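You operate a simulated robot arm through the tools that you are given. There is no shell and no other tool. Be economical: measure what you need, move in short steps, check, and stop when the job is done.

The job below is to be done with a simulated robot arm. You get a single attempt, and the scene is never put back.

JOB
Clamp the narrow board in the vice, drive its screw home, then free the board.
Fine: drill back in its rest, knob from IN to LOCK.

The check looks at the end state, three seconds after you hand in, the way a careful person would. Anything else that was tipped, shoved, dropped, spilled or broken makes it a failure.

ROBOT AND FRAMES
A 6-joint arm with a two-finger parallel gripper, fixed in place. Base frame: the origin is at the foot of the arm, x ahead of it, y to its left, z up. Lengths are in mm, angles in degrees, forces in N, time in s.
With the tool pointing down near the work surface it reaches from about 320 to 700 mm from the base axis. Its first joint turns from -166.0 to 166.0 degrees. Payload 4.1 kg.
Tool frame: the origin (TCP) lies between the finger pads and is the grasp point; the fingertips stand 23 mm ahead of it; z points along the fingers, y is the line along which they close. Largest opening 94 mm; finger width 38, thickness 10; the body of the gripper, 54 by 96 mm, starts 39 mm behind the TCP.
Orientation is that of the tool frame in the base frame, as [roll, pitch, yaw] about the fixed x, y, z axes, in that order (R = Rz(yaw) Ry(pitch) Rx(roll)). With the fingers straight down and closing along the base's y, the tool's x points along the base's -x, its y along +y and its z along -z.

CONTROLS
- The arm moves only by the tool move_arm. Its argument "plan" is a list of rows, each an object of numbers (a shift or turn left out is 0, a gripper value left out holds the last): "x", "y", "z": the shift along the base's x, y, z in mm; "rx", "ry", "rz": the turn, a rotation vector about the base's x, y, z in degrees. In form: [{"x": .., "y": .., "z": .., "rx": .., "ry": .., "rz": ..}, ...]. A call has 1 to 10 rows; each row shifts and turns the commanded pose from where the row before left it. "claw" is the closure, from 0 (fully open) to 1 (shut), set as the call begins (left out, the last holds). Rows are played at 5 a second. More than 50 mm and 8.6 degrees between two rows, or a gripper value outside its range, and nothing of the call is played. A pose out of reach is approached as far as the arm can. The call stops where the force on the tool passes 60 N (or 10 N more than at its start, if that is more) or the arm is blocked; 0.2 s more then pass. Each finger travels about 45 mm/s and halts on what it meets, pressing with about 42 N; the grip force reading is that of the motor and also rises with nothing between the fingers. The clock runs only during rows and for 0.2 s after the last one: add rows that do not move to give the fingers time. The reply holds the time, the measured pose of the TCP, the force on the tool along the base axes, the opening and the grip force, in the units named above and with some noise, and new pictures: "views" is both (left out), scene, wrist or none.
- Cameras (640 x 400 px; columns grow to the right, rows downward): "scene" is fixed at [51.1, 498.2, 1558.2]; the picture's right is [-0.66, -0.75, 0.00], its down [-0.56, 0.49, -0.67] and it looks along [0.50, -0.44, -0.75] (base axes); focal length 246 px, centre (320, 200). "wrist" rides on the gripper at [-39, 0, -44] in the tool frame; the picture's right is [0.00, -1.00, 0.00], its down [0.97, 0.00, -0.24] and it looks along [0.24, 0.00, 0.97] (tool axes); focal length 218 px, centre (320, 200). There is no depth. A picture from a camera that has moved, and an enlarged one, comes with that camera's place and axes in the base frame and with its lens.
- raise_lower(by): slides the trunk up (or, below 0, down) by that many mm; the arm rides with it, the base frame stays. It gives what a move gives, with no picture.
- zoom(camera, box): a new picture of the part [left, top, right, bottom] of that camera's present view, enlarged. No time passes.
- sign_off(): hands the job in; it is judged then, once.

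Go step by step. Nothing tells you positions but the pictures and the camera data: compare them with the known pose of the tool, close in by small moves and look again before you grip or let go. The budget is 120 turns and 150 pictures, counting those below and the enlarged ones. Unless the task says otherwise, let go and move clear before handing in, and close with one line.

The tools are called after "Request:" as name(argument=value, ...) on one line, values as JSON. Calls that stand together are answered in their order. move_arm: Moves the arm, as the interface text tells. Its arguments: {"type":"object","properties":{"plan":{"type":"array"},"claw":{"type":"number"},"views":{"type":"string","enum":["both","scene","wrist","none"]}},"required":["plan"]} The other tools are called the same way: raise_lower (by) slides the trunk up or down; zoom (camera, box) takes an enlarged picture of a part of a camera's view; sign_off () hands the job in.

At the start:

```text
clock: 0.0
eef_pos: [207.5, 214.4, 1353.3]
ee_rot: [-180.0, -0.1, 179.9]
force: [0.6, -0.2, 0.5]
opening: 94.0
gripper_force: 0.0
trunk travel left (down, up): [-525.0, 65.0]
```

scene: 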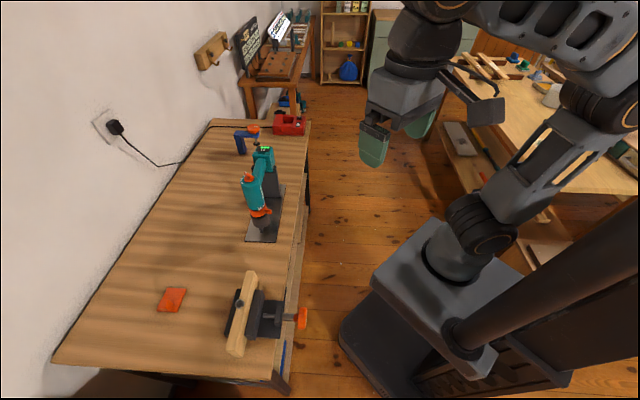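
wrist: 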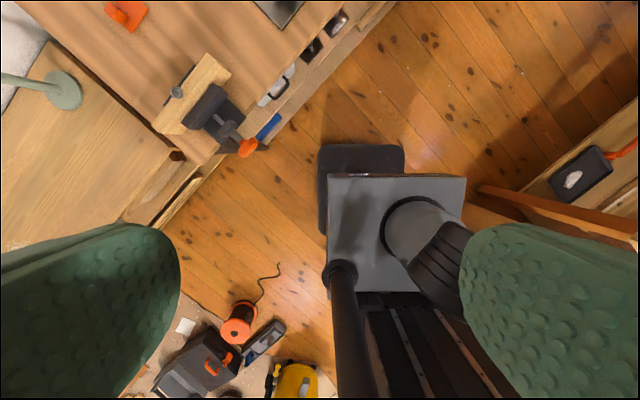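

I see a bench on the arm's left with a vice and a board at its near end, an orange block, and a teal drill on a rest further along. I'll zoom in on these before moving.

Request:
zoom(camera="scene", box=[140, 240, 340, 365])

Request:
zoom(camera="scene", box=[200, 110, 344, 250])

Request:
zoom(camera="scene", box=[180, 0, 340, 100])

```text
3.20 times, centred on (240, 302) of scene
camera zoom: at [51.1, 498.2, 1558.2], right [-0.66, -0.75, 0.0], down [-0.56, 0.49, -0.67], along [0.5, -0.44, -0.75], focal length 788 px, centre (576, -128)
```

zoom: 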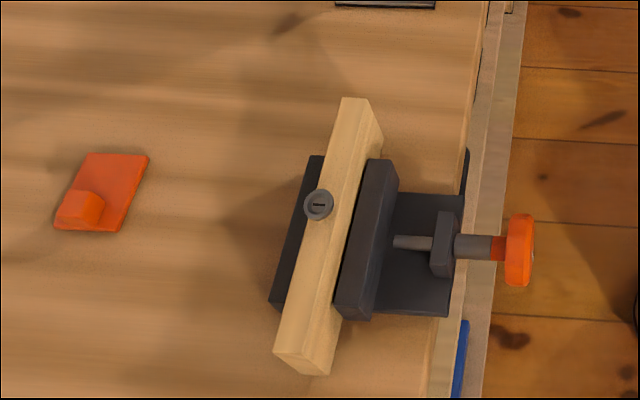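

```text
2.86 times, centred on (272, 180) of scene
camera zoom: at [51.1, 498.2, 1558.2], right [-0.66, -0.75, 0.0], down [-0.56, 0.49, -0.67], along [0.5, -0.44, -0.75], focal length 704 px, centre (457, 257)
```

zoom: 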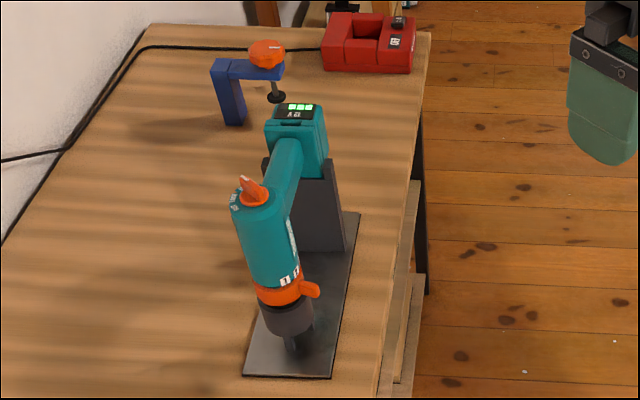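

```text
4.00 times, centred on (260, 50) of scene
camera zoom: at [51.1, 498.2, 1558.2], right [-0.66, -0.75, 0.0], down [-0.56, 0.49, -0.67], along [0.5, -0.44, -0.75], focal length 985 px, centre (560, 800)
```

zoom: 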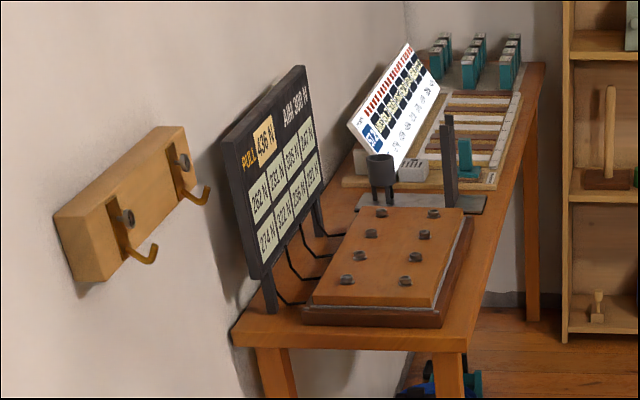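

Request:
raise_lower(by=-200)

Request:
move_arm(plan=[{"x": 10, "y": 30, "rz": -8}, {"x": 10, "y": 30, "rz": -8}, {"x": 10, "y": 30, "rz": -8}, {"x": 10, "y": 30, "rz": -8}, {"x": 10, "y": 20, "rz": -8}, {"rz": -5}])

```text
clock: 2.2
eef_pos: [207.0, 214.3, 1154.9]
ee_rot: [180.0, -0.1, -179.9]
force: [0.7, 0.5, 0.0]
opening: 94.1
gripper_force: 0.0
trunk travel left (down, up): [-325.0, 265.0]
```

```text
clock: 3.6
eef_pos: [257.8, 355.2, 1154.2]
ee_rot: [-180.0, 0.0, 134.8]
force: [-0.7, 0.7, 0.2]
opening: 94.1
gripper_force: 0.0
trunk travel left (down, up): [-325.0, 265.0]
camera wrist: at [285.7, 328.4, 1197.0], right [-0.71, -0.71, 0.0], down [-0.68, 0.69, 0.24], along [-0.17, 0.17, -0.97], focal length 218 px, centre (320, 200)
```

scene: 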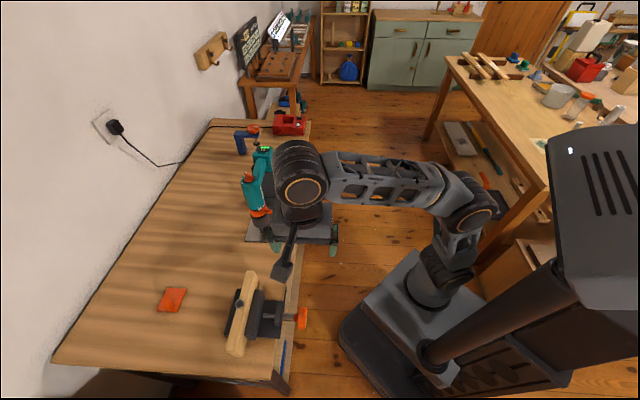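
wrist: 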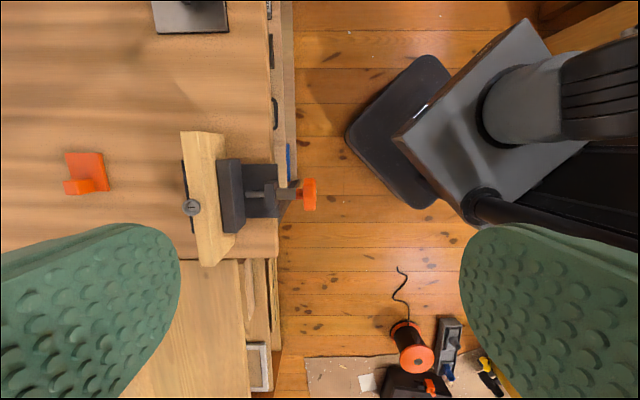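

The bench runs at 45°, and the wrist view now lines up with it. I'll zoom in on the vice.

Request:
zoom(camera="wrist", box=[160, 110, 336, 275])

Request:
zoom(camera="scene", box=[220, 260, 316, 360])

```text
2.42 times, centred on (248, 192) of wrist
camera zoom: at [285.7, 328.4, 1197.0], right [-0.71, -0.71, 0.0], down [-0.68, 0.69, 0.24], along [-0.17, 0.17, -0.97], focal length 529 px, centre (494, 218)
```

zoom: 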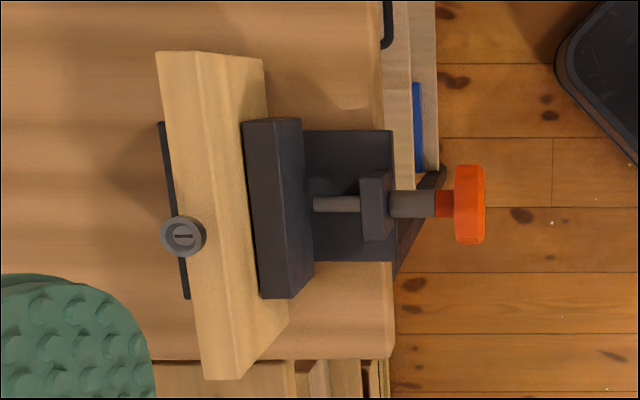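

```text
4.00 times, centred on (268, 310) of scene
camera zoom: at [51.1, 498.2, 1558.2], right [-0.66, -0.75, 0.0], down [-0.56, 0.49, -0.67], along [0.5, -0.44, -0.75], focal length 985 px, centre (528, -240)
```

zoom: 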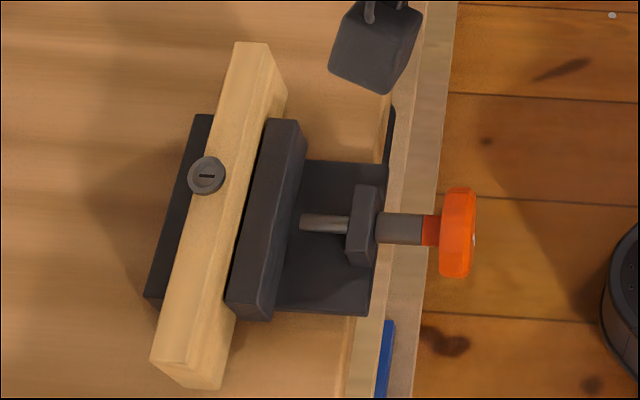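

The vice handle is a roughly 55 mm orange disc. Its axis is horizontal, along (0.7, 0.7). I'll turn the gripper level with that axis while still high up, then look.

Request:
move_arm(plan=[{"x": -8, "y": -5, "rx": 5.8, "ry": -5.8}, {"x": -8, "y": -5, "rx": 5.8, "ry": -5.8}, {"x": -8, "y": -5, "rx": 5.8, "ry": -5.8}, {"x": -8, "y": -5, "rx": 5.8, "ry": -5.8}, {"x": -8, "y": -5, "rx": 5.8, "ry": -5.8}, {"x": -8, "y": -5, "rx": 5.8, "ry": -5.8}, {"x": -8, "rx": 5.8, "ry": -5.8}, {"x": -8, "rx": 5.8, "ry": -5.8}, {"x": -8, "rx": 5.8, "ry": -5.8}, {"x": -8, "rx": 5.8, "ry": -5.8}])

```text
clock: 5.8
eef_pos: [184.5, 312.1, 1176.5]
ee_rot: [98.2, 0.2, 135.3]
force: [-0.1, -0.4, 0.3]
opening: 93.7
gripper_force: 0.1
out of reach, approached as far as the arm can: row 10
trunk travel left (down, up): [-325.0, 265.0]
camera wrist: at [181.6, 255.5, 1183.0], right [-0.1, -0.11, -0.99], down [-0.86, 0.51, 0.03], along [0.51, 0.85, -0.14], focal length 218 px, centre (320, 200)
```

scene: 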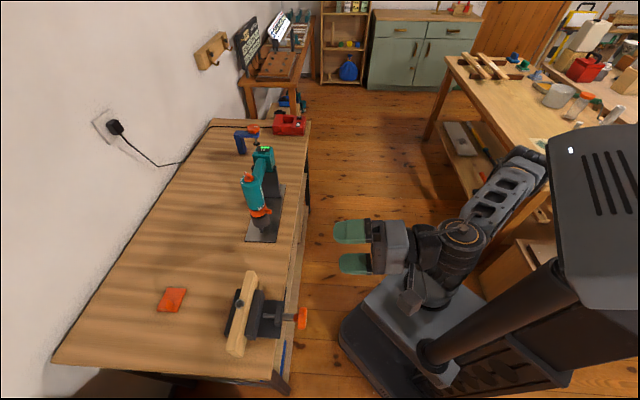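
wrist: 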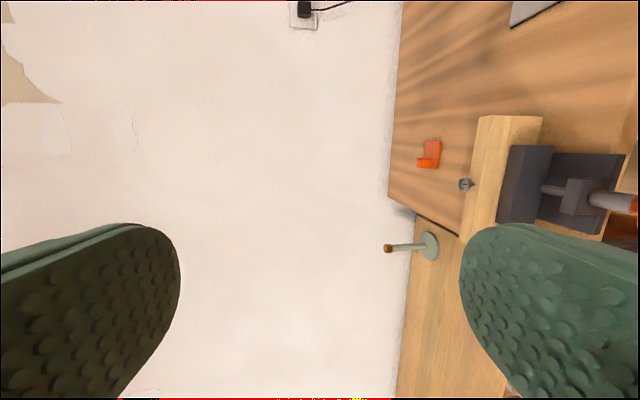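

Request:
raise_lower(by=-290)

Request:
move_arm(plan=[{"y": 15, "z": -15}, {"y": 10, "z": -15}, {"z": -15}, {}])

```text
clock: 8.7
eef_pos: [184.3, 312.9, 889.0]
ee_rot: [98.4, 0.2, 135.3]
force: [-0.8, -0.5, -1.2]
opening: 94.1
gripper_force: 0.0
trunk travel left (down, up): [-35.0, 555.0]
```

```text
clock: 9.7
eef_pos: [194.3, 316.4, 882.0]
ee_rot: [98.6, 0.5, 135.2]
force: [-0.5, 0.2, -0.3]
opening: 94.0
gripper_force: 0.0
out of reach, approached as far as the arm can: row 1, 2, 3
trunk travel left (down, up): [-35.0, 555.0]
camera wrist: at [193.0, 258.3, 888.2], right [-0.1, -0.11, -0.99], down [-0.86, 0.51, 0.03], along [0.51, 0.85, -0.15], focal length 218 px, centre (320, 200)
```

scene: 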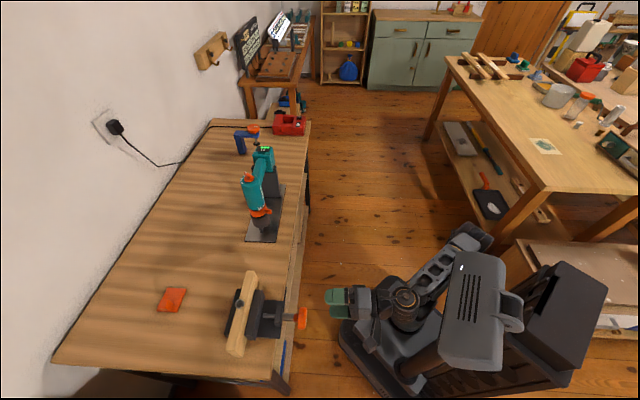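
wrist: 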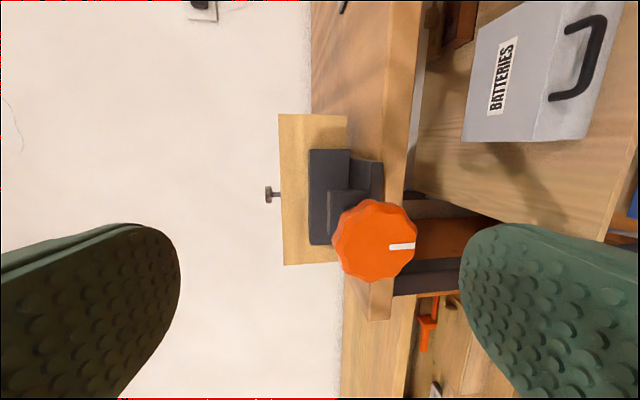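

The knob is a lobed disc with its white mark at 6 o'clock. I'll move out toward it, staying short of its face, and then lower.

Request:
move_arm(plan=[{"x": 6, "y": 17}, {"x": 6, "y": 17}, {"x": 5, "y": 17}, {"z": -15}, {"z": -15}, {}])

```text
clock: 11.1
eef_pos: [221.7, 349.9, 890.6]
ee_rot: [98.8, 0.4, 135.3]
force: [0.3, 0.3, 0.0]
opening: 93.8
gripper_force: 0.0
out of reach, approached as far as the arm can: row 1, 2, 3, 4, 5
trunk travel left (down, up): [-35.0, 555.0]
camera wrist: at [218.7, 292.6, 897.2], right [-0.1, -0.11, -0.99], down [-0.86, 0.51, 0.03], along [0.51, 0.85, -0.15], focal length 218 px, centre (320, 200)
```

scene: 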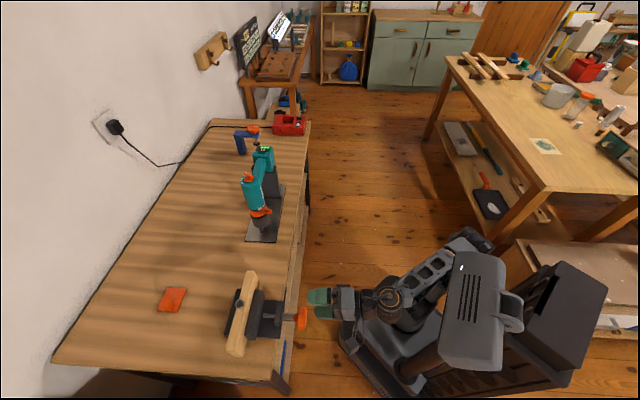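
wrist: 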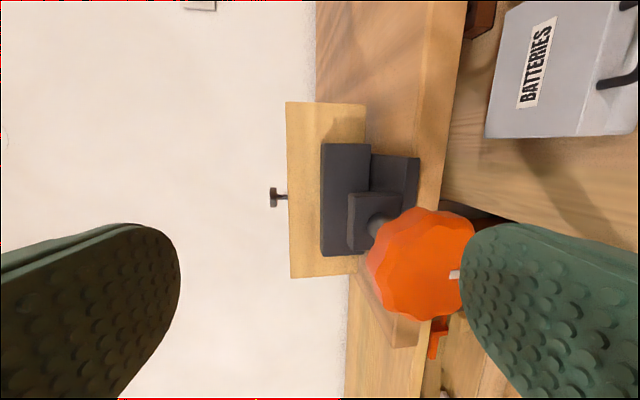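

Request:
raise_lower(by=200)

Request:
move_arm(plan=[{"z": -40}, {"z": -40}, {}], views="scene")

```text
clock: 13.3
eef_pos: [221.9, 348.7, 1091.5]
ee_rot: [98.8, 0.3, 135.3]
force: [0.0, -0.3, -0.7]
opening: 94.0
gripper_force: 0.1
trunk travel left (down, up): [-235.0, 355.0]
```

```text
clock: 14.1
eef_pos: [233.7, 321.8, 1069.9]
ee_rot: [99.5, 0.5, 135.4]
force: [0.0, -0.7, -0.4]
opening: 94.3
gripper_force: 0.1
out of reach, approached as far as the arm can: row 1, 2
trunk travel left (down, up): [-235.0, 355.0]
```

scene: 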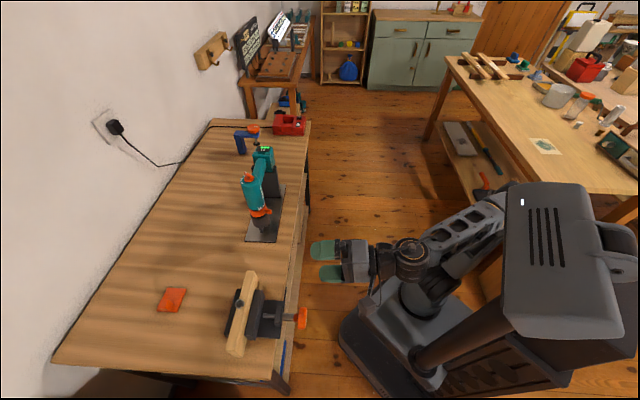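

The level approach is out of the arm's reach, but grasping the knob from above and ratcheting it should work. I'll bring the tool back to vertical with the closing axis across the knob.

Request:
move_arm(plan=[{"z": 8, "rx": -5.8, "ry": 5.8}, {"z": 8, "rx": -5.8, "ry": 5.8}, {"z": 8, "rx": -5.8, "ry": 5.8}, {"y": 5, "rx": -5.8, "ry": 5.8}, {"y": 5, "rx": -5.8, "ry": 5.8}, {"y": 5, "rx": -5.8, "ry": 5.8}, {"y": 5, "rx": -5.8, "ry": 5.8}, {"y": 5, "rx": -5.8, "ry": 5.8}, {"y": 5, "rx": -5.8, "ry": 5.8}, {"y": 5, "rx": -5.5, "ry": 5.5}], views="none")

Request:
move_arm(plan=[{"rz": 8.5}, {"rz": 8.5}, {"rz": 8.5}, {"rz": 8.5}, {"rz": 8.5}, {"rz": 8.5}, {"rz": 8.5}, {"rz": 8.5}, {"rz": 8.5}, {"rz": 8.5}], views="none")

```text
clock: 16.3
eef_pos: [232.7, 356.4, 1091.8]
ee_rot: [-179.6, -0.2, 135.4]
force: [-1.1, 0.8, 0.0]
opening: 94.0
gripper_force: 0.1
trunk travel left (down, up): [-235.0, 355.0]
```

```text
clock: 18.5
eef_pos: [233.3, 357.4, 1092.9]
ee_rot: [-179.6, -0.2, -139.4]
force: [0.6, 0.4, -1.5]
opening: 93.9
gripper_force: 0.1
trunk travel left (down, up): [-235.0, 355.0]
```

Request:
move_arm(plan=[{"x": 4, "y": 20, "z": -40, "rz": 4.4, "rx": -0.4}, {"x": 3, "y": 20, "z": -40}, {"z": -40}, {"z": -40}, {}])

```text
clock: 19.7
eef_pos: [239.6, 396.4, 930.9]
ee_rot: [-179.5, -0.5, -135.3]
force: [-0.6, 0.0, -0.5]
opening: 94.1
gripper_force: 0.1
trunk travel left (down, up): [-235.0, 355.0]
camera wrist: at [268.3, 426.1, 974.1], right [0.7, -0.71, 0.01], down [-0.69, -0.68, 0.25], along [-0.17, -0.18, -0.97], focal length 218 px, centre (320, 200)
```

scene: 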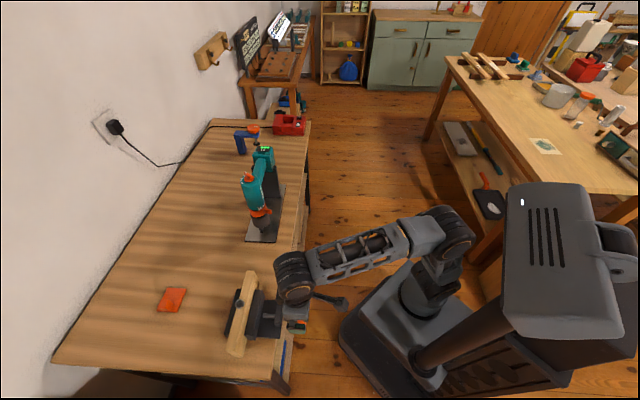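
wrist: 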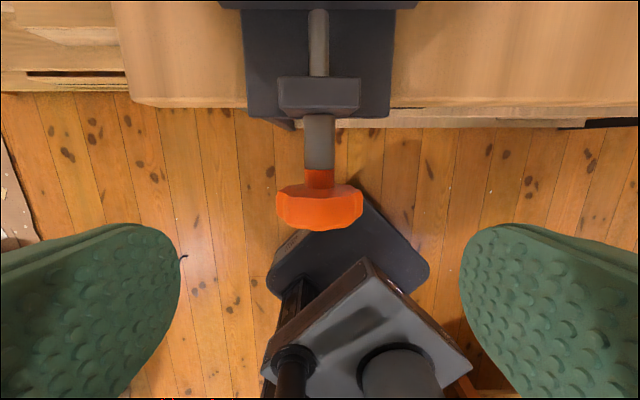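

The knob is centred between the fingers at about (242, 399, 833). I'll lower onto it and grip.

Request:
move_arm(plan=[{"x": 2.5, "y": 2.5, "z": -40}, {"z": -40}, {"z": -15}, {}], views="wrist")

Request:
move_arm(plan=[{}, {}, {}, {}], claw=1, views="wrist")

```text
clock: 20.7
eef_pos: [242.3, 398.3, 836.5]
ee_rot: [-179.4, -0.5, -135.2]
force: [0.0, 0.3, -0.7]
opening: 93.8
gripper_force: 0.0
trunk travel left (down, up): [-235.0, 355.0]
camera wrist: at [270.9, 427.5, 879.7], right [0.7, -0.71, 0.01], down [-0.69, -0.68, 0.25], along [-0.17, -0.18, -0.97], focal length 218 px, centre (320, 200)
```

wrist: 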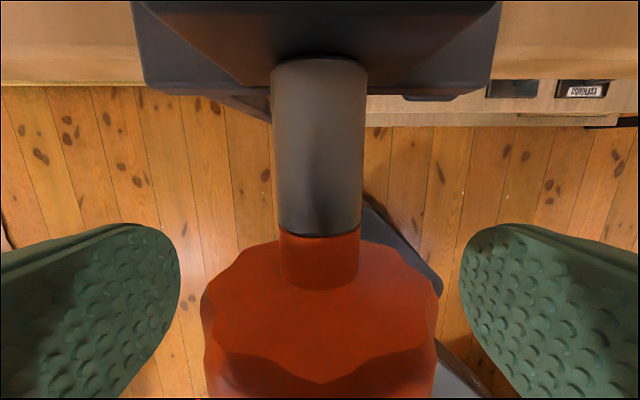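

```text
clock: 21.7
eef_pos: [241.9, 398.1, 836.8]
ee_rot: [-179.4, -0.6, -135.2]
force: [-0.1, 0.1, -0.4]
opening: 56.0
gripper_force: 45.5
trunk travel left (down, up): [-235.0, 355.0]
camera wrist: at [270.8, 427.6, 880.1], right [0.7, -0.71, 0.01], down [-0.69, -0.68, 0.25], along [-0.17, -0.18, -0.97], focal length 218 px, centre (320, 200)
```

wrist: 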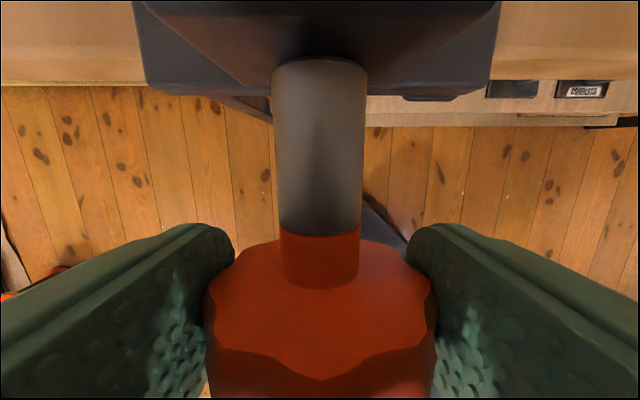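

Gripped at 56 mm. Next I'll turn the knob clockwise, as seen from the handle, as a test.

Request:
move_arm(plan=[{"rx": 5, "ry": 5}, {"rx": 5, "ry": 5}, {"rx": 5, "ry": 5}, {"rx": 5, "ry": 5}, {"rx": 5, "ry": 5}, {"rx": 5, "ry": 5}, {}])

```text
clock: 23.3
eef_pos: [245.5, 396.1, 835.0]
ee_rot: [138.5, -0.6, -134.7]
force: [27.7, -43.1, -26.5]
opening: 55.9
gripper_force: 45.0
trunk travel left (down, up): [-235.0, 355.0]
camera wrist: at [295.1, 403.8, 867.3], right [0.53, -0.53, -0.66], down [-0.57, -0.8, 0.19], along [-0.63, 0.28, -0.72], focal length 218 px, centre (320, 200)
```

scene: 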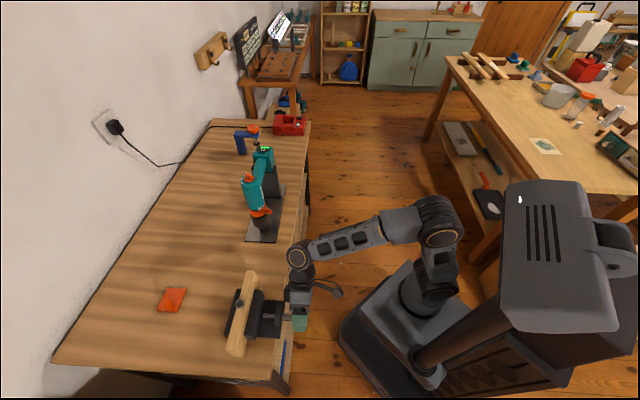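
wrist: 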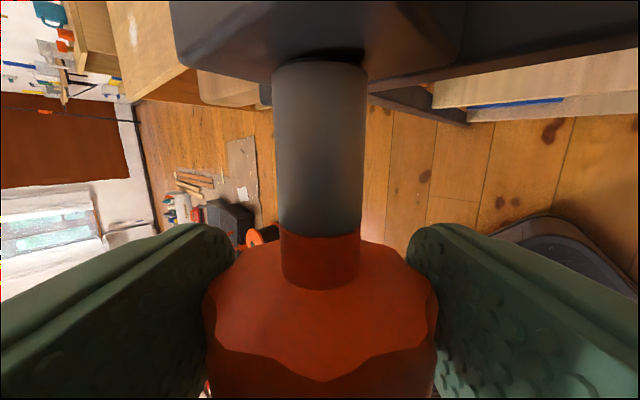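

The grip held and the knob turned about 41°. The knob axis seems about 7 mm below my TCP, so I'll release, re-centre and swing back for a longer stroke.

Request:
move_arm(plan=[{}, {}, {}, {"z": -7}, {"rx": -5.6, "ry": -5.6}, {"rx": -5.6, "ry": -5.6}, {"rx": -5.6, "ry": -5.6}, {"rx": -5.6, "ry": -5.6}, {"rx": -5.6, "ry": -5.6}], claw=0)

```text
clock: 25.3
eef_pos: [242.1, 398.7, 831.8]
ee_rot: [177.9, -0.6, -135.3]
force: [-0.3, -0.3, 0.4]
opening: 94.2
gripper_force: 0.0
trunk travel left (down, up): [-235.0, 355.0]
camera wrist: at [272.5, 426.7, 873.9], right [0.7, -0.71, -0.04], down [-0.68, -0.69, 0.25], along [-0.2, -0.15, -0.97], focal length 218 px, centre (320, 200)
```

scene: 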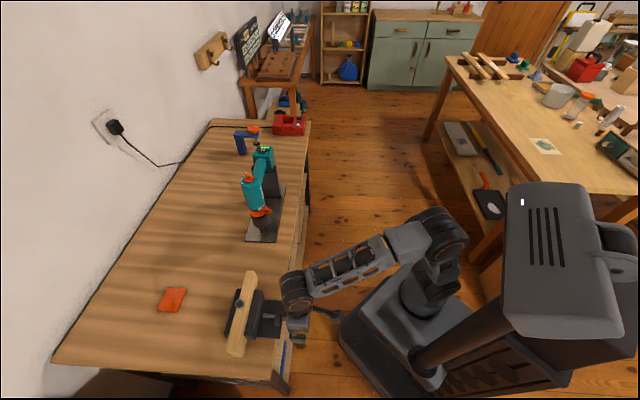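
wrist: 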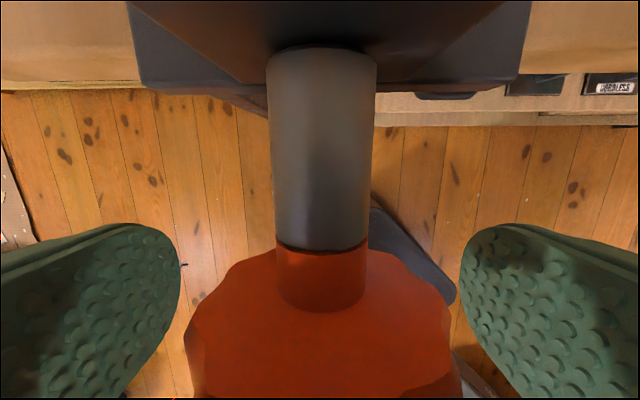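

Request:
move_arm(plan=[{"rx": -5.6, "ry": -5.6, "z": -1}, {"rx": -5.6, "ry": -5.6}, {"rx": -5.6, "ry": -5.6}, {"rx": -5.6, "ry": -5.6}, {"rx": -5.6, "ry": -5.6}, {"rx": -5.6, "ry": -5.6}, {"rx": -5.6, "ry": -5.6}, {}])

Request:
zoom(camera="scene", box=[216, 260, 312, 360])

```text
clock: 27.1
eef_pos: [243.3, 397.9, 828.8]
ee_rot: [-126.6, -0.1, -135.5]
force: [-0.3, 0.0, -0.6]
opening: 94.1
gripper_force: 0.0
trunk travel left (down, up): [-235.0, 355.0]
camera wrist: at [246.2, 452.4, 855.2], right [0.42, -0.42, 0.8], down [-0.83, -0.54, 0.15], along [0.37, -0.73, -0.58], focal length 218 px, centre (320, 200)
```

scene: 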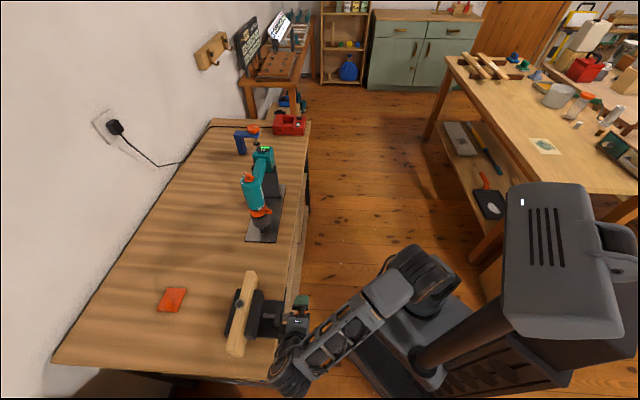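
wrist: 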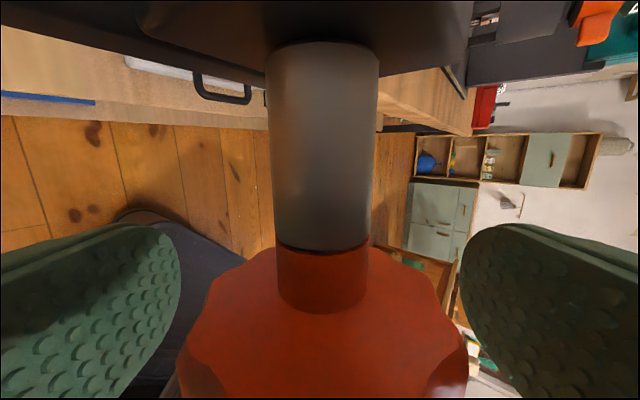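

```text
4.00 times, centred on (264, 310) of scene
camera zoom: at [51.1, 498.2, 1558.2], right [-0.66, -0.75, 0.0], down [-0.56, 0.49, -0.67], along [0.5, -0.44, -0.75], focal length 985 px, centre (544, -240)
```

zoom: 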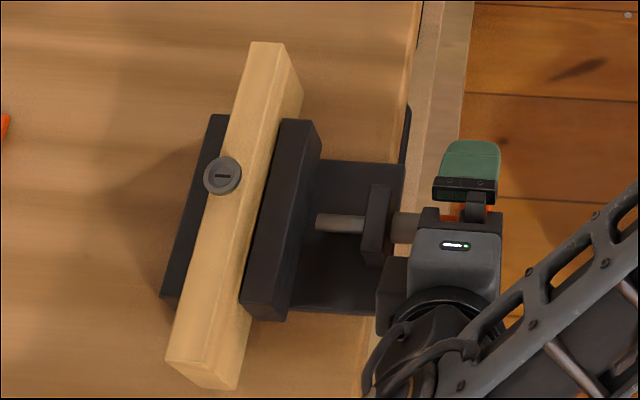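

Centred, tilted −53°. I'll grip and turn clockwise by roughly 95°.

Request:
move_arm(plan=[{}, {}, {}, {}, {"rx": 5.6, "ry": 5.6}, {"rx": 5.6, "ry": 5.6}, {"rx": 5.6, "ry": 5.6}, {"rx": 5.6, "ry": 5.6}, {"rx": 5.6, "ry": 5.6}, {"rx": 5.6, "ry": 5.6}], claw=1, views="none")

Request:
move_arm(plan=[{"rx": 5.6, "ry": 5.6}, {"rx": 5.6, "ry": 5.6}, {"rx": 5.6, "ry": 5.6}, {"rx": 5.6, "ry": 5.6}, {"rx": 5.6, "ry": 5.6}, {"rx": 5.6, "ry": 5.6}, {}], views="wrist")

Request:
zoom(camera="scene", box=[216, 260, 312, 360])

```text
clock: 29.3
eef_pos: [243.1, 399.2, 831.1]
ee_rot: [-174.4, -0.5, -135.3]
force: [1.7, -5.7, 4.7]
opening: 55.3
gripper_force: 44.9
trunk travel left (down, up): [-235.0, 355.0]
```

```text
clock: 30.9
eef_pos: [243.9, 398.1, 829.4]
ee_rot: [138.1, -0.4, -134.9]
force: [6.5, -3.6, 12.0]
opening: 55.2
gripper_force: 45.1
trunk travel left (down, up): [-235.0, 355.0]
camera wrist: at [292.3, 406.5, 862.1], right [0.52, -0.53, -0.67], down [-0.57, -0.8, 0.19], along [-0.63, 0.28, -0.72], focal length 218 px, centre (320, 200)
```

wrist: 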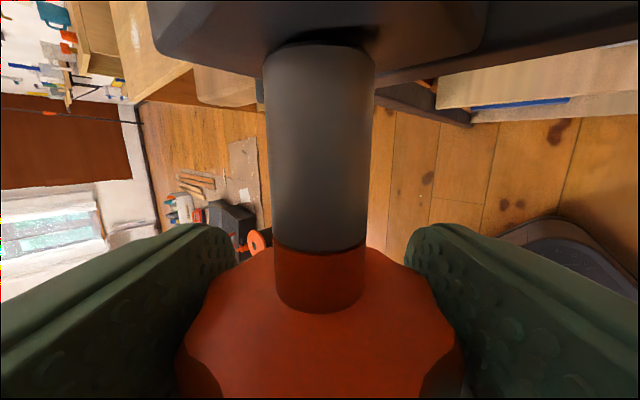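

```text
4.00 times, centred on (264, 310) of scene
camera zoom: at [51.1, 498.2, 1558.2], right [-0.66, -0.75, 0.0], down [-0.56, 0.49, -0.67], along [0.5, -0.44, -0.75], focal length 985 px, centre (544, -240)
```

zoom: 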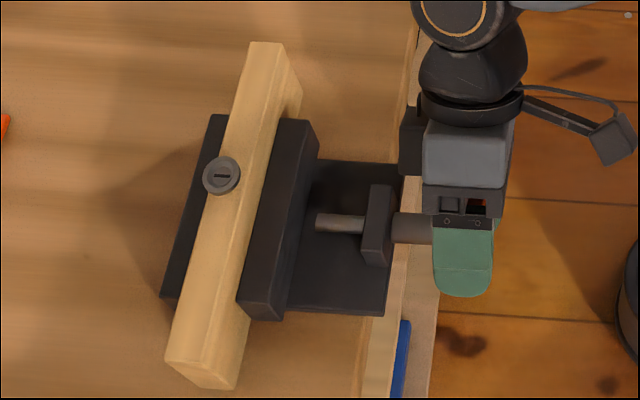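

The jaw moved toward the board by about 2–3 mm, so clockwise closes it. I'll make another stroke.

Request:
move_arm(plan=[{}, {}, {}, {"rx": -5.6, "ry": -5.6}, {"rx": -5.6, "ry": -5.6}, {"rx": -5.6, "ry": -5.6}, {"rx": -5.6, "ry": -5.6}, {"rx": -5.6, "ry": -5.6}, {"rx": -5.6, "ry": -5.6}, {"rx": -5.6, "ry": -5.6}], claw=0, views="none")

Request:
move_arm(plan=[{"rx": -5.6, "ry": -5.6}, {"rx": -5.6, "ry": -5.6}, {"rx": -5.6, "ry": -5.6}, {"rx": -5.6, "ry": -5.6}, {"rx": -5.6, "ry": -5.6}, {}], views="none")

Request:
move_arm(plan=[{}, {}, {}, {}, {"rx": 5.6, "ry": 5.6}, {"rx": 5.6, "ry": 5.6}, {"rx": 5.6, "ry": 5.6}, {"rx": 5.6, "ry": 5.6}, {"rx": 5.6, "ry": 5.6}, {"rx": 5.6, "ry": 5.6}], claw=1, views="none")

Request:
move_arm(plan=[{"rx": 5.6, "ry": 5.6}, {"rx": 5.6, "ry": 5.6}, {"rx": 5.6, "ry": 5.6}, {"rx": 5.6, "ry": 5.6}, {"rx": 5.6, "ry": 5.6}, {"rx": 5.6, "ry": 5.6}, {}], views="wrist")

Request:
zoom(camera="scene", box=[216, 260, 312, 360])

```text
clock: 33.1
eef_pos: [242.9, 397.7, 829.8]
ee_rot: [-166.2, -0.4, -135.3]
force: [-0.7, 0.4, -0.3]
opening: 93.9
gripper_force: 0.0
trunk travel left (down, up): [-235.0, 355.0]
```

```text
clock: 34.5
eef_pos: [242.3, 398.7, 829.4]
ee_rot: [-126.6, -0.1, -135.4]
force: [-0.4, 0.8, 0.4]
opening: 94.1
gripper_force: 0.0
trunk travel left (down, up): [-235.0, 355.0]
```

```text
clock: 36.7
eef_pos: [242.8, 398.0, 830.3]
ee_rot: [-174.4, -0.5, -135.3]
force: [2.0, 0.9, 1.4]
opening: 55.6
gripper_force: 44.9
trunk travel left (down, up): [-235.0, 355.0]
```

```text
clock: 38.3
eef_pos: [242.6, 398.3, 829.6]
ee_rot: [138.0, -0.4, -134.9]
force: [9.1, 1.8, 4.6]
opening: 55.8
gripper_force: 44.5
trunk travel left (down, up): [-235.0, 355.0]
camera wrist: at [292.4, 406.6, 862.1], right [0.52, -0.53, -0.67], down [-0.57, -0.8, 0.19], along [-0.63, 0.28, -0.72], focal length 218 px, centre (320, 200)
```

wrist: 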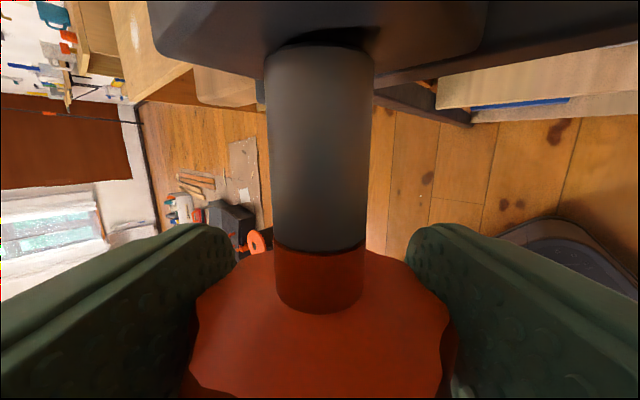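

```text
4.00 times, centred on (264, 310) of scene
camera zoom: at [51.1, 498.2, 1558.2], right [-0.66, -0.75, 0.0], down [-0.56, 0.49, -0.67], along [0.5, -0.44, -0.75], focal length 985 px, centre (544, -240)
```

zoom: 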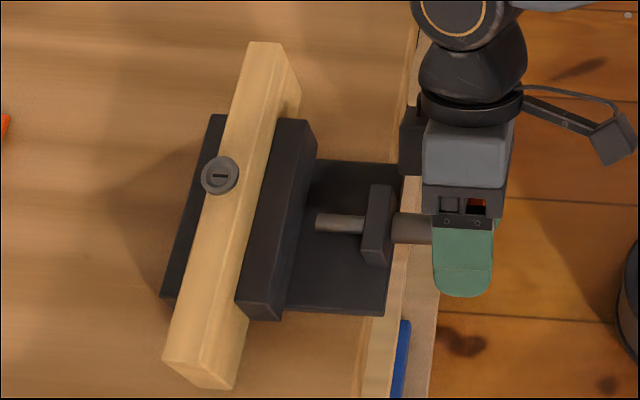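

The jaw has reached the board and is sliding it toward the fixed jaw. I'll keep closing.

Request:
move_arm(plan=[{}, {}, {}, {"rx": -5.6, "ry": -5.6}, {"rx": -5.6, "ry": -5.6}, {"rx": -5.6, "ry": -5.6}, {"rx": -5.6, "ry": -5.6}, {"rx": -5.6, "ry": -5.6}, {"rx": -5.6, "ry": -5.6}, {"rx": -5.6, "ry": -5.6}], claw=0, views="none")

Request:
move_arm(plan=[{"rx": -5.6, "ry": -5.6}, {"rx": -5.6, "ry": -5.6}, {"rx": -5.6, "ry": -5.6}, {"rx": -5.6, "ry": -5.6}, {"rx": -5.6, "ry": -5.6}, {}], views="none")

Request:
move_arm(plan=[{}, {}, {}, {}, {"rx": 5.6, "ry": 5.6}, {"rx": 5.6, "ry": 5.6}, {"rx": 5.6, "ry": 5.6}, {"rx": 5.6, "ry": 5.6}, {"rx": 5.6, "ry": 5.6}, {"rx": 5.6, "ry": 5.6}], claw=1, views="wrist")

Request:
move_arm(plan=[{"rx": 5.6, "ry": 5.6}, {"rx": 5.6, "ry": 5.6}, {"rx": 5.6, "ry": 5.6}, {"rx": 5.6, "ry": 5.6}, {"rx": 5.6, "ry": 5.6}, {"rx": 5.6, "ry": 5.6}, {}], views="wrist")

Request:
zoom(camera="scene", box=[216, 260, 312, 360])

```text
clock: 40.5
eef_pos: [243.3, 398.0, 830.3]
ee_rot: [-166.2, -0.4, -135.3]
force: [-0.1, 0.0, -0.2]
opening: 94.0
gripper_force: 0.0
trunk travel left (down, up): [-235.0, 355.0]
```

```text
clock: 41.9
eef_pos: [242.5, 398.7, 830.0]
ee_rot: [-126.5, -0.1, -135.6]
force: [-0.7, 0.7, 0.2]
opening: 93.9
gripper_force: 0.1
trunk travel left (down, up): [-235.0, 355.0]
```

```text
clock: 44.1
eef_pos: [242.4, 399.1, 830.4]
ee_rot: [-174.3, -0.5, -135.2]
force: [-0.5, -4.6, 6.0]
opening: 55.6
gripper_force: 45.1
trunk travel left (down, up): [-235.0, 355.0]
camera wrist: at [268.2, 430.2, 873.0], right [0.7, -0.71, 0.1], down [-0.7, -0.67, 0.25], along [-0.11, -0.24, -0.96], focal length 218 px, centre (320, 200)
```

wrist: 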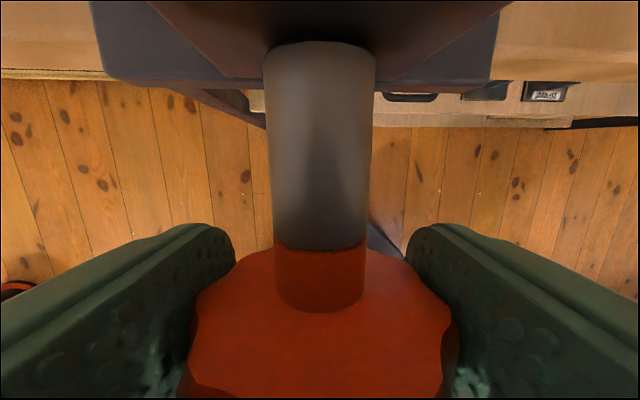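

```text
clock: 45.7
eef_pos: [242.6, 397.8, 830.4]
ee_rot: [138.0, -0.4, -135.0]
force: [5.2, -5.7, 6.3]
opening: 55.3
gripper_force: 45.3
trunk travel left (down, up): [-235.0, 355.0]
camera wrist: at [292.2, 406.4, 862.1], right [0.52, -0.53, -0.67], down [-0.57, -0.8, 0.19], along [-0.63, 0.28, -0.72], focal length 218 px, centre (320, 200)
```

wrist: 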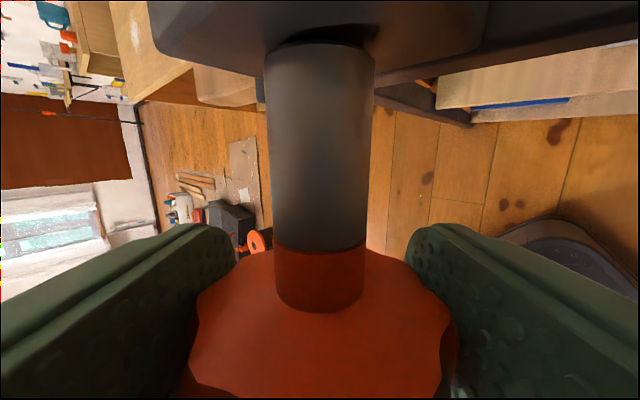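

```text
4.00 times, centred on (264, 310) of scene
camera zoom: at [51.1, 498.2, 1558.2], right [-0.66, -0.75, 0.0], down [-0.56, 0.49, -0.67], along [0.5, -0.44, -0.75], focal length 985 px, centre (544, -240)
```

zoom: 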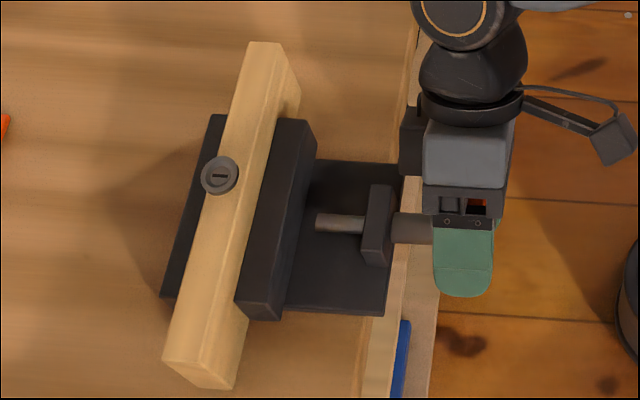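

Any jaw movement is now too small to see. One more stroke, with pictures, will show whether the knob slips or stops, meaning it's tight.

Request:
move_arm(plan=[{}, {}, {}, {"rx": -5.6, "ry": -5.6}, {"rx": -5.6, "ry": -5.6}, {"rx": -5.6, "ry": -5.6}, {"rx": -5.6, "ry": -5.6}, {"rx": -5.6, "ry": -5.6}, {"rx": -5.6, "ry": -5.6}, {"rx": -5.6, "ry": -5.6}], claw=0, views="none")

Request:
move_arm(plan=[{"rx": -5.6, "ry": -5.6}, {"rx": -5.6, "ry": -5.6}, {"rx": -5.6, "ry": -5.6}, {"rx": -5.6, "ry": -5.6}, {"rx": -5.6, "ry": -5.6}, {}], views="wrist")

Request:
move_arm(plan=[{}, {}, {}, {}], claw=1, views="wrist")

Request:
move_arm(plan=[{"rx": 5.6, "ry": 5.6}, {"rx": 5.6, "ry": 5.6}, {"rx": 5.6, "ry": 5.6}, {"rx": 5.6, "ry": 5.6}], views="wrist")

```text
clock: 47.9
eef_pos: [242.9, 398.4, 829.4]
ee_rot: [-166.2, -0.4, -135.3]
force: [0.5, 0.7, -0.4]
opening: 94.0
gripper_force: 0.0
trunk travel left (down, up): [-235.0, 355.0]
```

```text
clock: 49.3
eef_pos: [242.3, 397.7, 830.1]
ee_rot: [-126.7, -0.1, -135.5]
force: [-0.8, 0.0, 0.1]
opening: 94.0
gripper_force: 0.1
trunk travel left (down, up): [-235.0, 355.0]
camera wrist: at [246.6, 452.6, 855.3], right [0.42, -0.42, 0.8], down [-0.83, -0.54, 0.15], along [0.37, -0.73, -0.58], focal length 218 px, centre (320, 200)
```

wrist: 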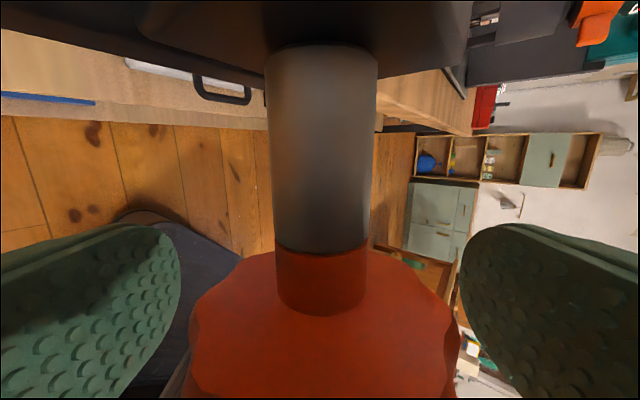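

```text
clock: 50.3
eef_pos: [241.5, 399.2, 830.4]
ee_rot: [-126.8, -0.1, -135.4]
force: [1.1, -1.2, 2.2]
opening: 55.5
gripper_force: 45.0
trunk travel left (down, up): [-235.0, 355.0]
camera wrist: at [246.7, 452.3, 855.6], right [0.42, -0.43, 0.8], down [-0.83, -0.54, 0.15], along [0.37, -0.72, -0.58], focal length 218 px, centre (320, 200)
```

wrist: 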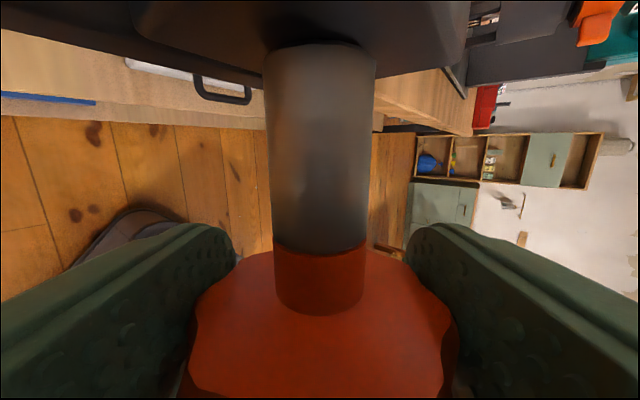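

```text
clock: 51.3
eef_pos: [243.5, 398.9, 830.0]
ee_rot: [-158.5, -0.4, -135.4]
force: [7.9, 1.3, 6.7]
opening: 55.3
gripper_force: 45.1
trunk travel left (down, up): [-235.0, 355.0]
camera wrist: at [260.2, 438.8, 870.2], right [0.66, -0.66, 0.37], down [-0.75, -0.62, 0.23], along [0.07, -0.43, -0.9], focal length 218 px, centre (320, 200)
```

wrist: 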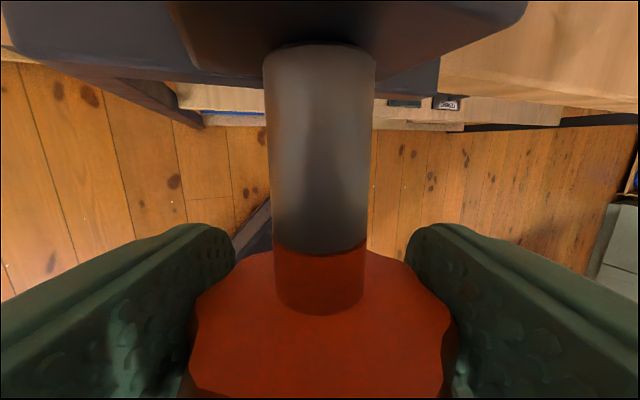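

Request:
move_arm(plan=[{"rx": 5.6, "ry": 5.6}, {"rx": 5.6, "ry": 5.6}, {"rx": 5.6, "ry": 5.6}, {"rx": 5.6, "ry": 5.6}, {"rx": 5.6, "ry": 5.6}, {"rx": 5.6, "ry": 5.6}, {"rx": 5.6, "ry": 5.6}, {"rx": 5.6, "ry": 5.6}, {}], views="wrist")

Request:
zoom(camera="scene", box=[216, 260, 312, 360])

```text
clock: 53.3
eef_pos: [243.8, 399.4, 830.9]
ee_rot: [138.1, -0.4, -134.9]
force: [10.8, -2.2, 11.5]
opening: 55.4
gripper_force: 45.7
trunk travel left (down, up): [-235.0, 355.0]
camera wrist: at [292.5, 406.7, 862.1], right [0.52, -0.53, -0.67], down [-0.57, -0.8, 0.19], along [-0.63, 0.28, -0.72], focal length 218 px, centre (320, 200)
```

wrist: 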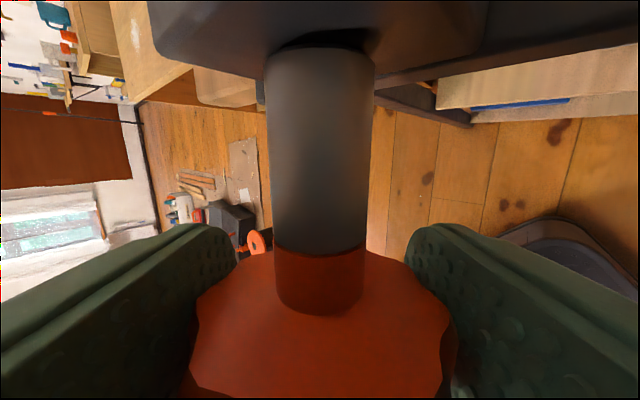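

```text
4.00 times, centred on (264, 310) of scene
camera zoom: at [51.1, 498.2, 1558.2], right [-0.66, -0.75, 0.0], down [-0.56, 0.49, -0.67], along [0.5, -0.44, -0.75], focal length 985 px, centre (544, -240)
```

zoom: 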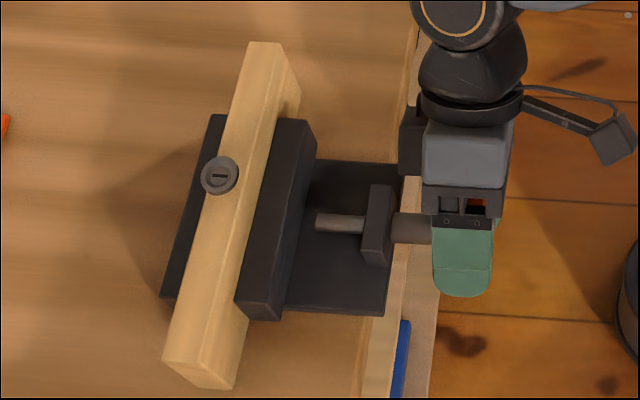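

The pictures fall on near-multiples of the lobe spacing, so slip would be hidden. I'll turn a further 15° and compare.

Request:
move_arm(plan=[{"rx": 5.3, "ry": 5.3}, {"rx": 5.3, "ry": 5.3}], views="wrist")

```text
clock: 53.9
eef_pos: [243.3, 398.4, 830.3]
ee_rot: [122.9, -0.4, -134.8]
force: [17.6, -1.3, 10.6]
opening: 55.2
gripper_force: 45.2
trunk travel left (down, up): [-235.0, 355.0]
camera wrist: at [297.8, 401.5, 853.3], right [0.38, -0.39, -0.84], down [-0.54, -0.83, 0.14], along [-0.75, 0.4, -0.53], focal length 218 px, centre (320, 200)
```

wrist: 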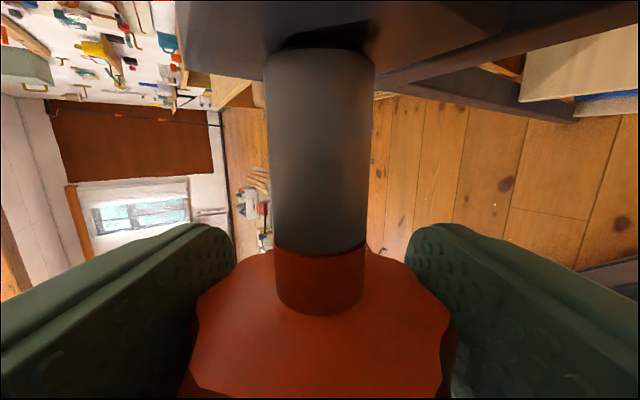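

Request:
move_arm(plan=[{}, {}, {}, {}], claw=0, views="wrist")

```text
clock: 54.9
eef_pos: [240.7, 399.4, 830.4]
ee_rot: [123.1, -0.6, -134.8]
force: [0.1, 0.5, 0.3]
opening: 94.0
gripper_force: 0.1
trunk travel left (down, up): [-235.0, 355.0]
camera wrist: at [296.2, 402.2, 853.1], right [0.38, -0.39, -0.84], down [-0.54, -0.83, 0.14], along [-0.75, 0.4, -0.53], focal length 218 px, centre (320, 200)
```

wrist: 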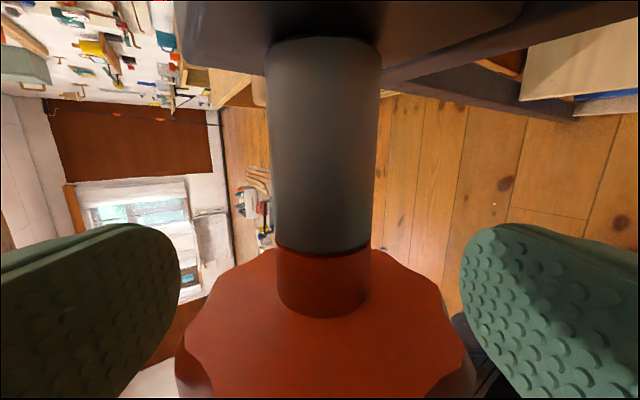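

Request:
move_arm(plan=[{"z": 25, "x": 6, "y": -6}, {"z": 40, "x": 10, "y": -10, "rx": -5.6, "ry": -5.6}, {"z": 30, "rx": -5.6, "ry": -5.6}, {"x": -20, "y": -10, "rx": -5.6, "ry": -5.6}, {"x": -20, "y": -10, "rx": -5.6, "ry": -5.6}, {"x": -20, "y": -10, "rx": -5.6, "ry": -5.6}, {"rx": -5.6, "ry": -5.6}, {"rx": -5.6, "ry": -5.6}, {"rz": -8.5}, {"rz": -8.5}], views="none")

Request:
move_arm(plan=[{"rz": -8.5}, {"rz": -8.5}, {"rz": -8.5}, {"rz": -8.5}, {"rz": -8.5}, {"rz": -8.5}, {"rz": -8.5}, {"rz": -8.5}, {"rx": 5.8, "ry": -5.8}, {"rx": 5.8, "ry": -5.8}], views="none")

Request:
move_arm(plan=[{"rx": 5.8, "ry": -5.8}, {"rx": 5.8, "ry": -5.8}, {"rx": 5.8, "ry": -5.8}, {"rx": 5.8, "ry": -5.8}, {"rx": 5.8, "ry": -5.8}])

```text
clock: 57.1
eef_pos: [199.6, 353.3, 926.1]
ee_rot: [178.7, -0.4, -152.2]
force: [-0.2, 0.4, -0.2]
opening: 93.9
gripper_force: 0.2
trunk travel left (down, up): [-235.0, 355.0]
```

```text
clock: 59.3
eef_pos: [199.0, 352.3, 925.5]
ee_rot: [162.2, 0.7, 139.7]
force: [0.0, -0.4, -0.3]
opening: 93.9
gripper_force: 0.2
trunk travel left (down, up): [-235.0, 355.0]
```

```text
clock: 60.5
eef_pos: [198.9, 352.8, 926.0]
ee_rot: [121.2, 3.8, 138.2]
force: [0.7, 0.1, 0.4]
opening: 94.0
gripper_force: 0.0
trunk travel left (down, up): [-235.0, 355.0]
camera wrist: at [201.7, 301.2, 950.0], right [-0.31, -0.42, -0.85], down [-0.86, 0.5, 0.06], along [0.4, 0.76, -0.52], focal length 218 px, centre (320, 200)
```

scene: 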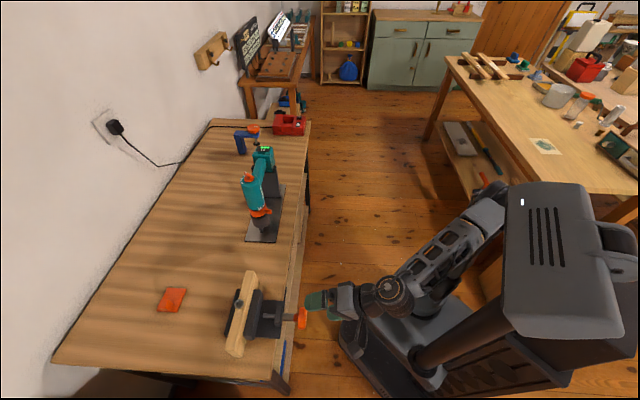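
wrist: 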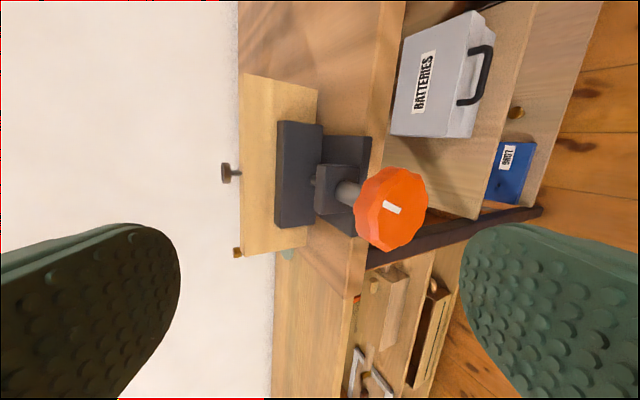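

Request:
zoom(camera="wrist", box=[216, 60, 440, 270])

```text
1.90 times, centred on (328, 165) of wrist
camera zoom: at [201.7, 301.2, 950.0], right [-0.31, -0.42, -0.85], down [-0.86, 0.5, 0.06], along [0.4, 0.76, -0.52], focal length 416 px, centre (305, 267)
```

zoom: 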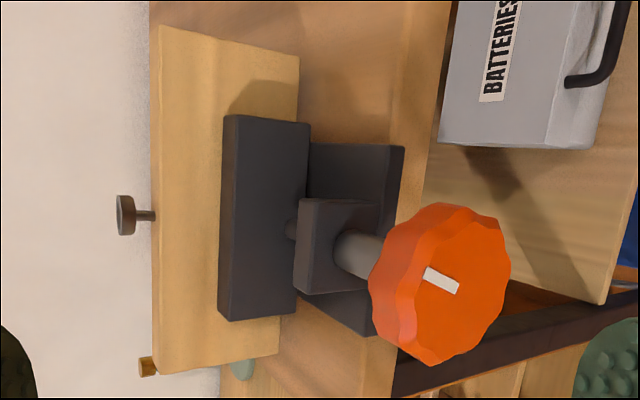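

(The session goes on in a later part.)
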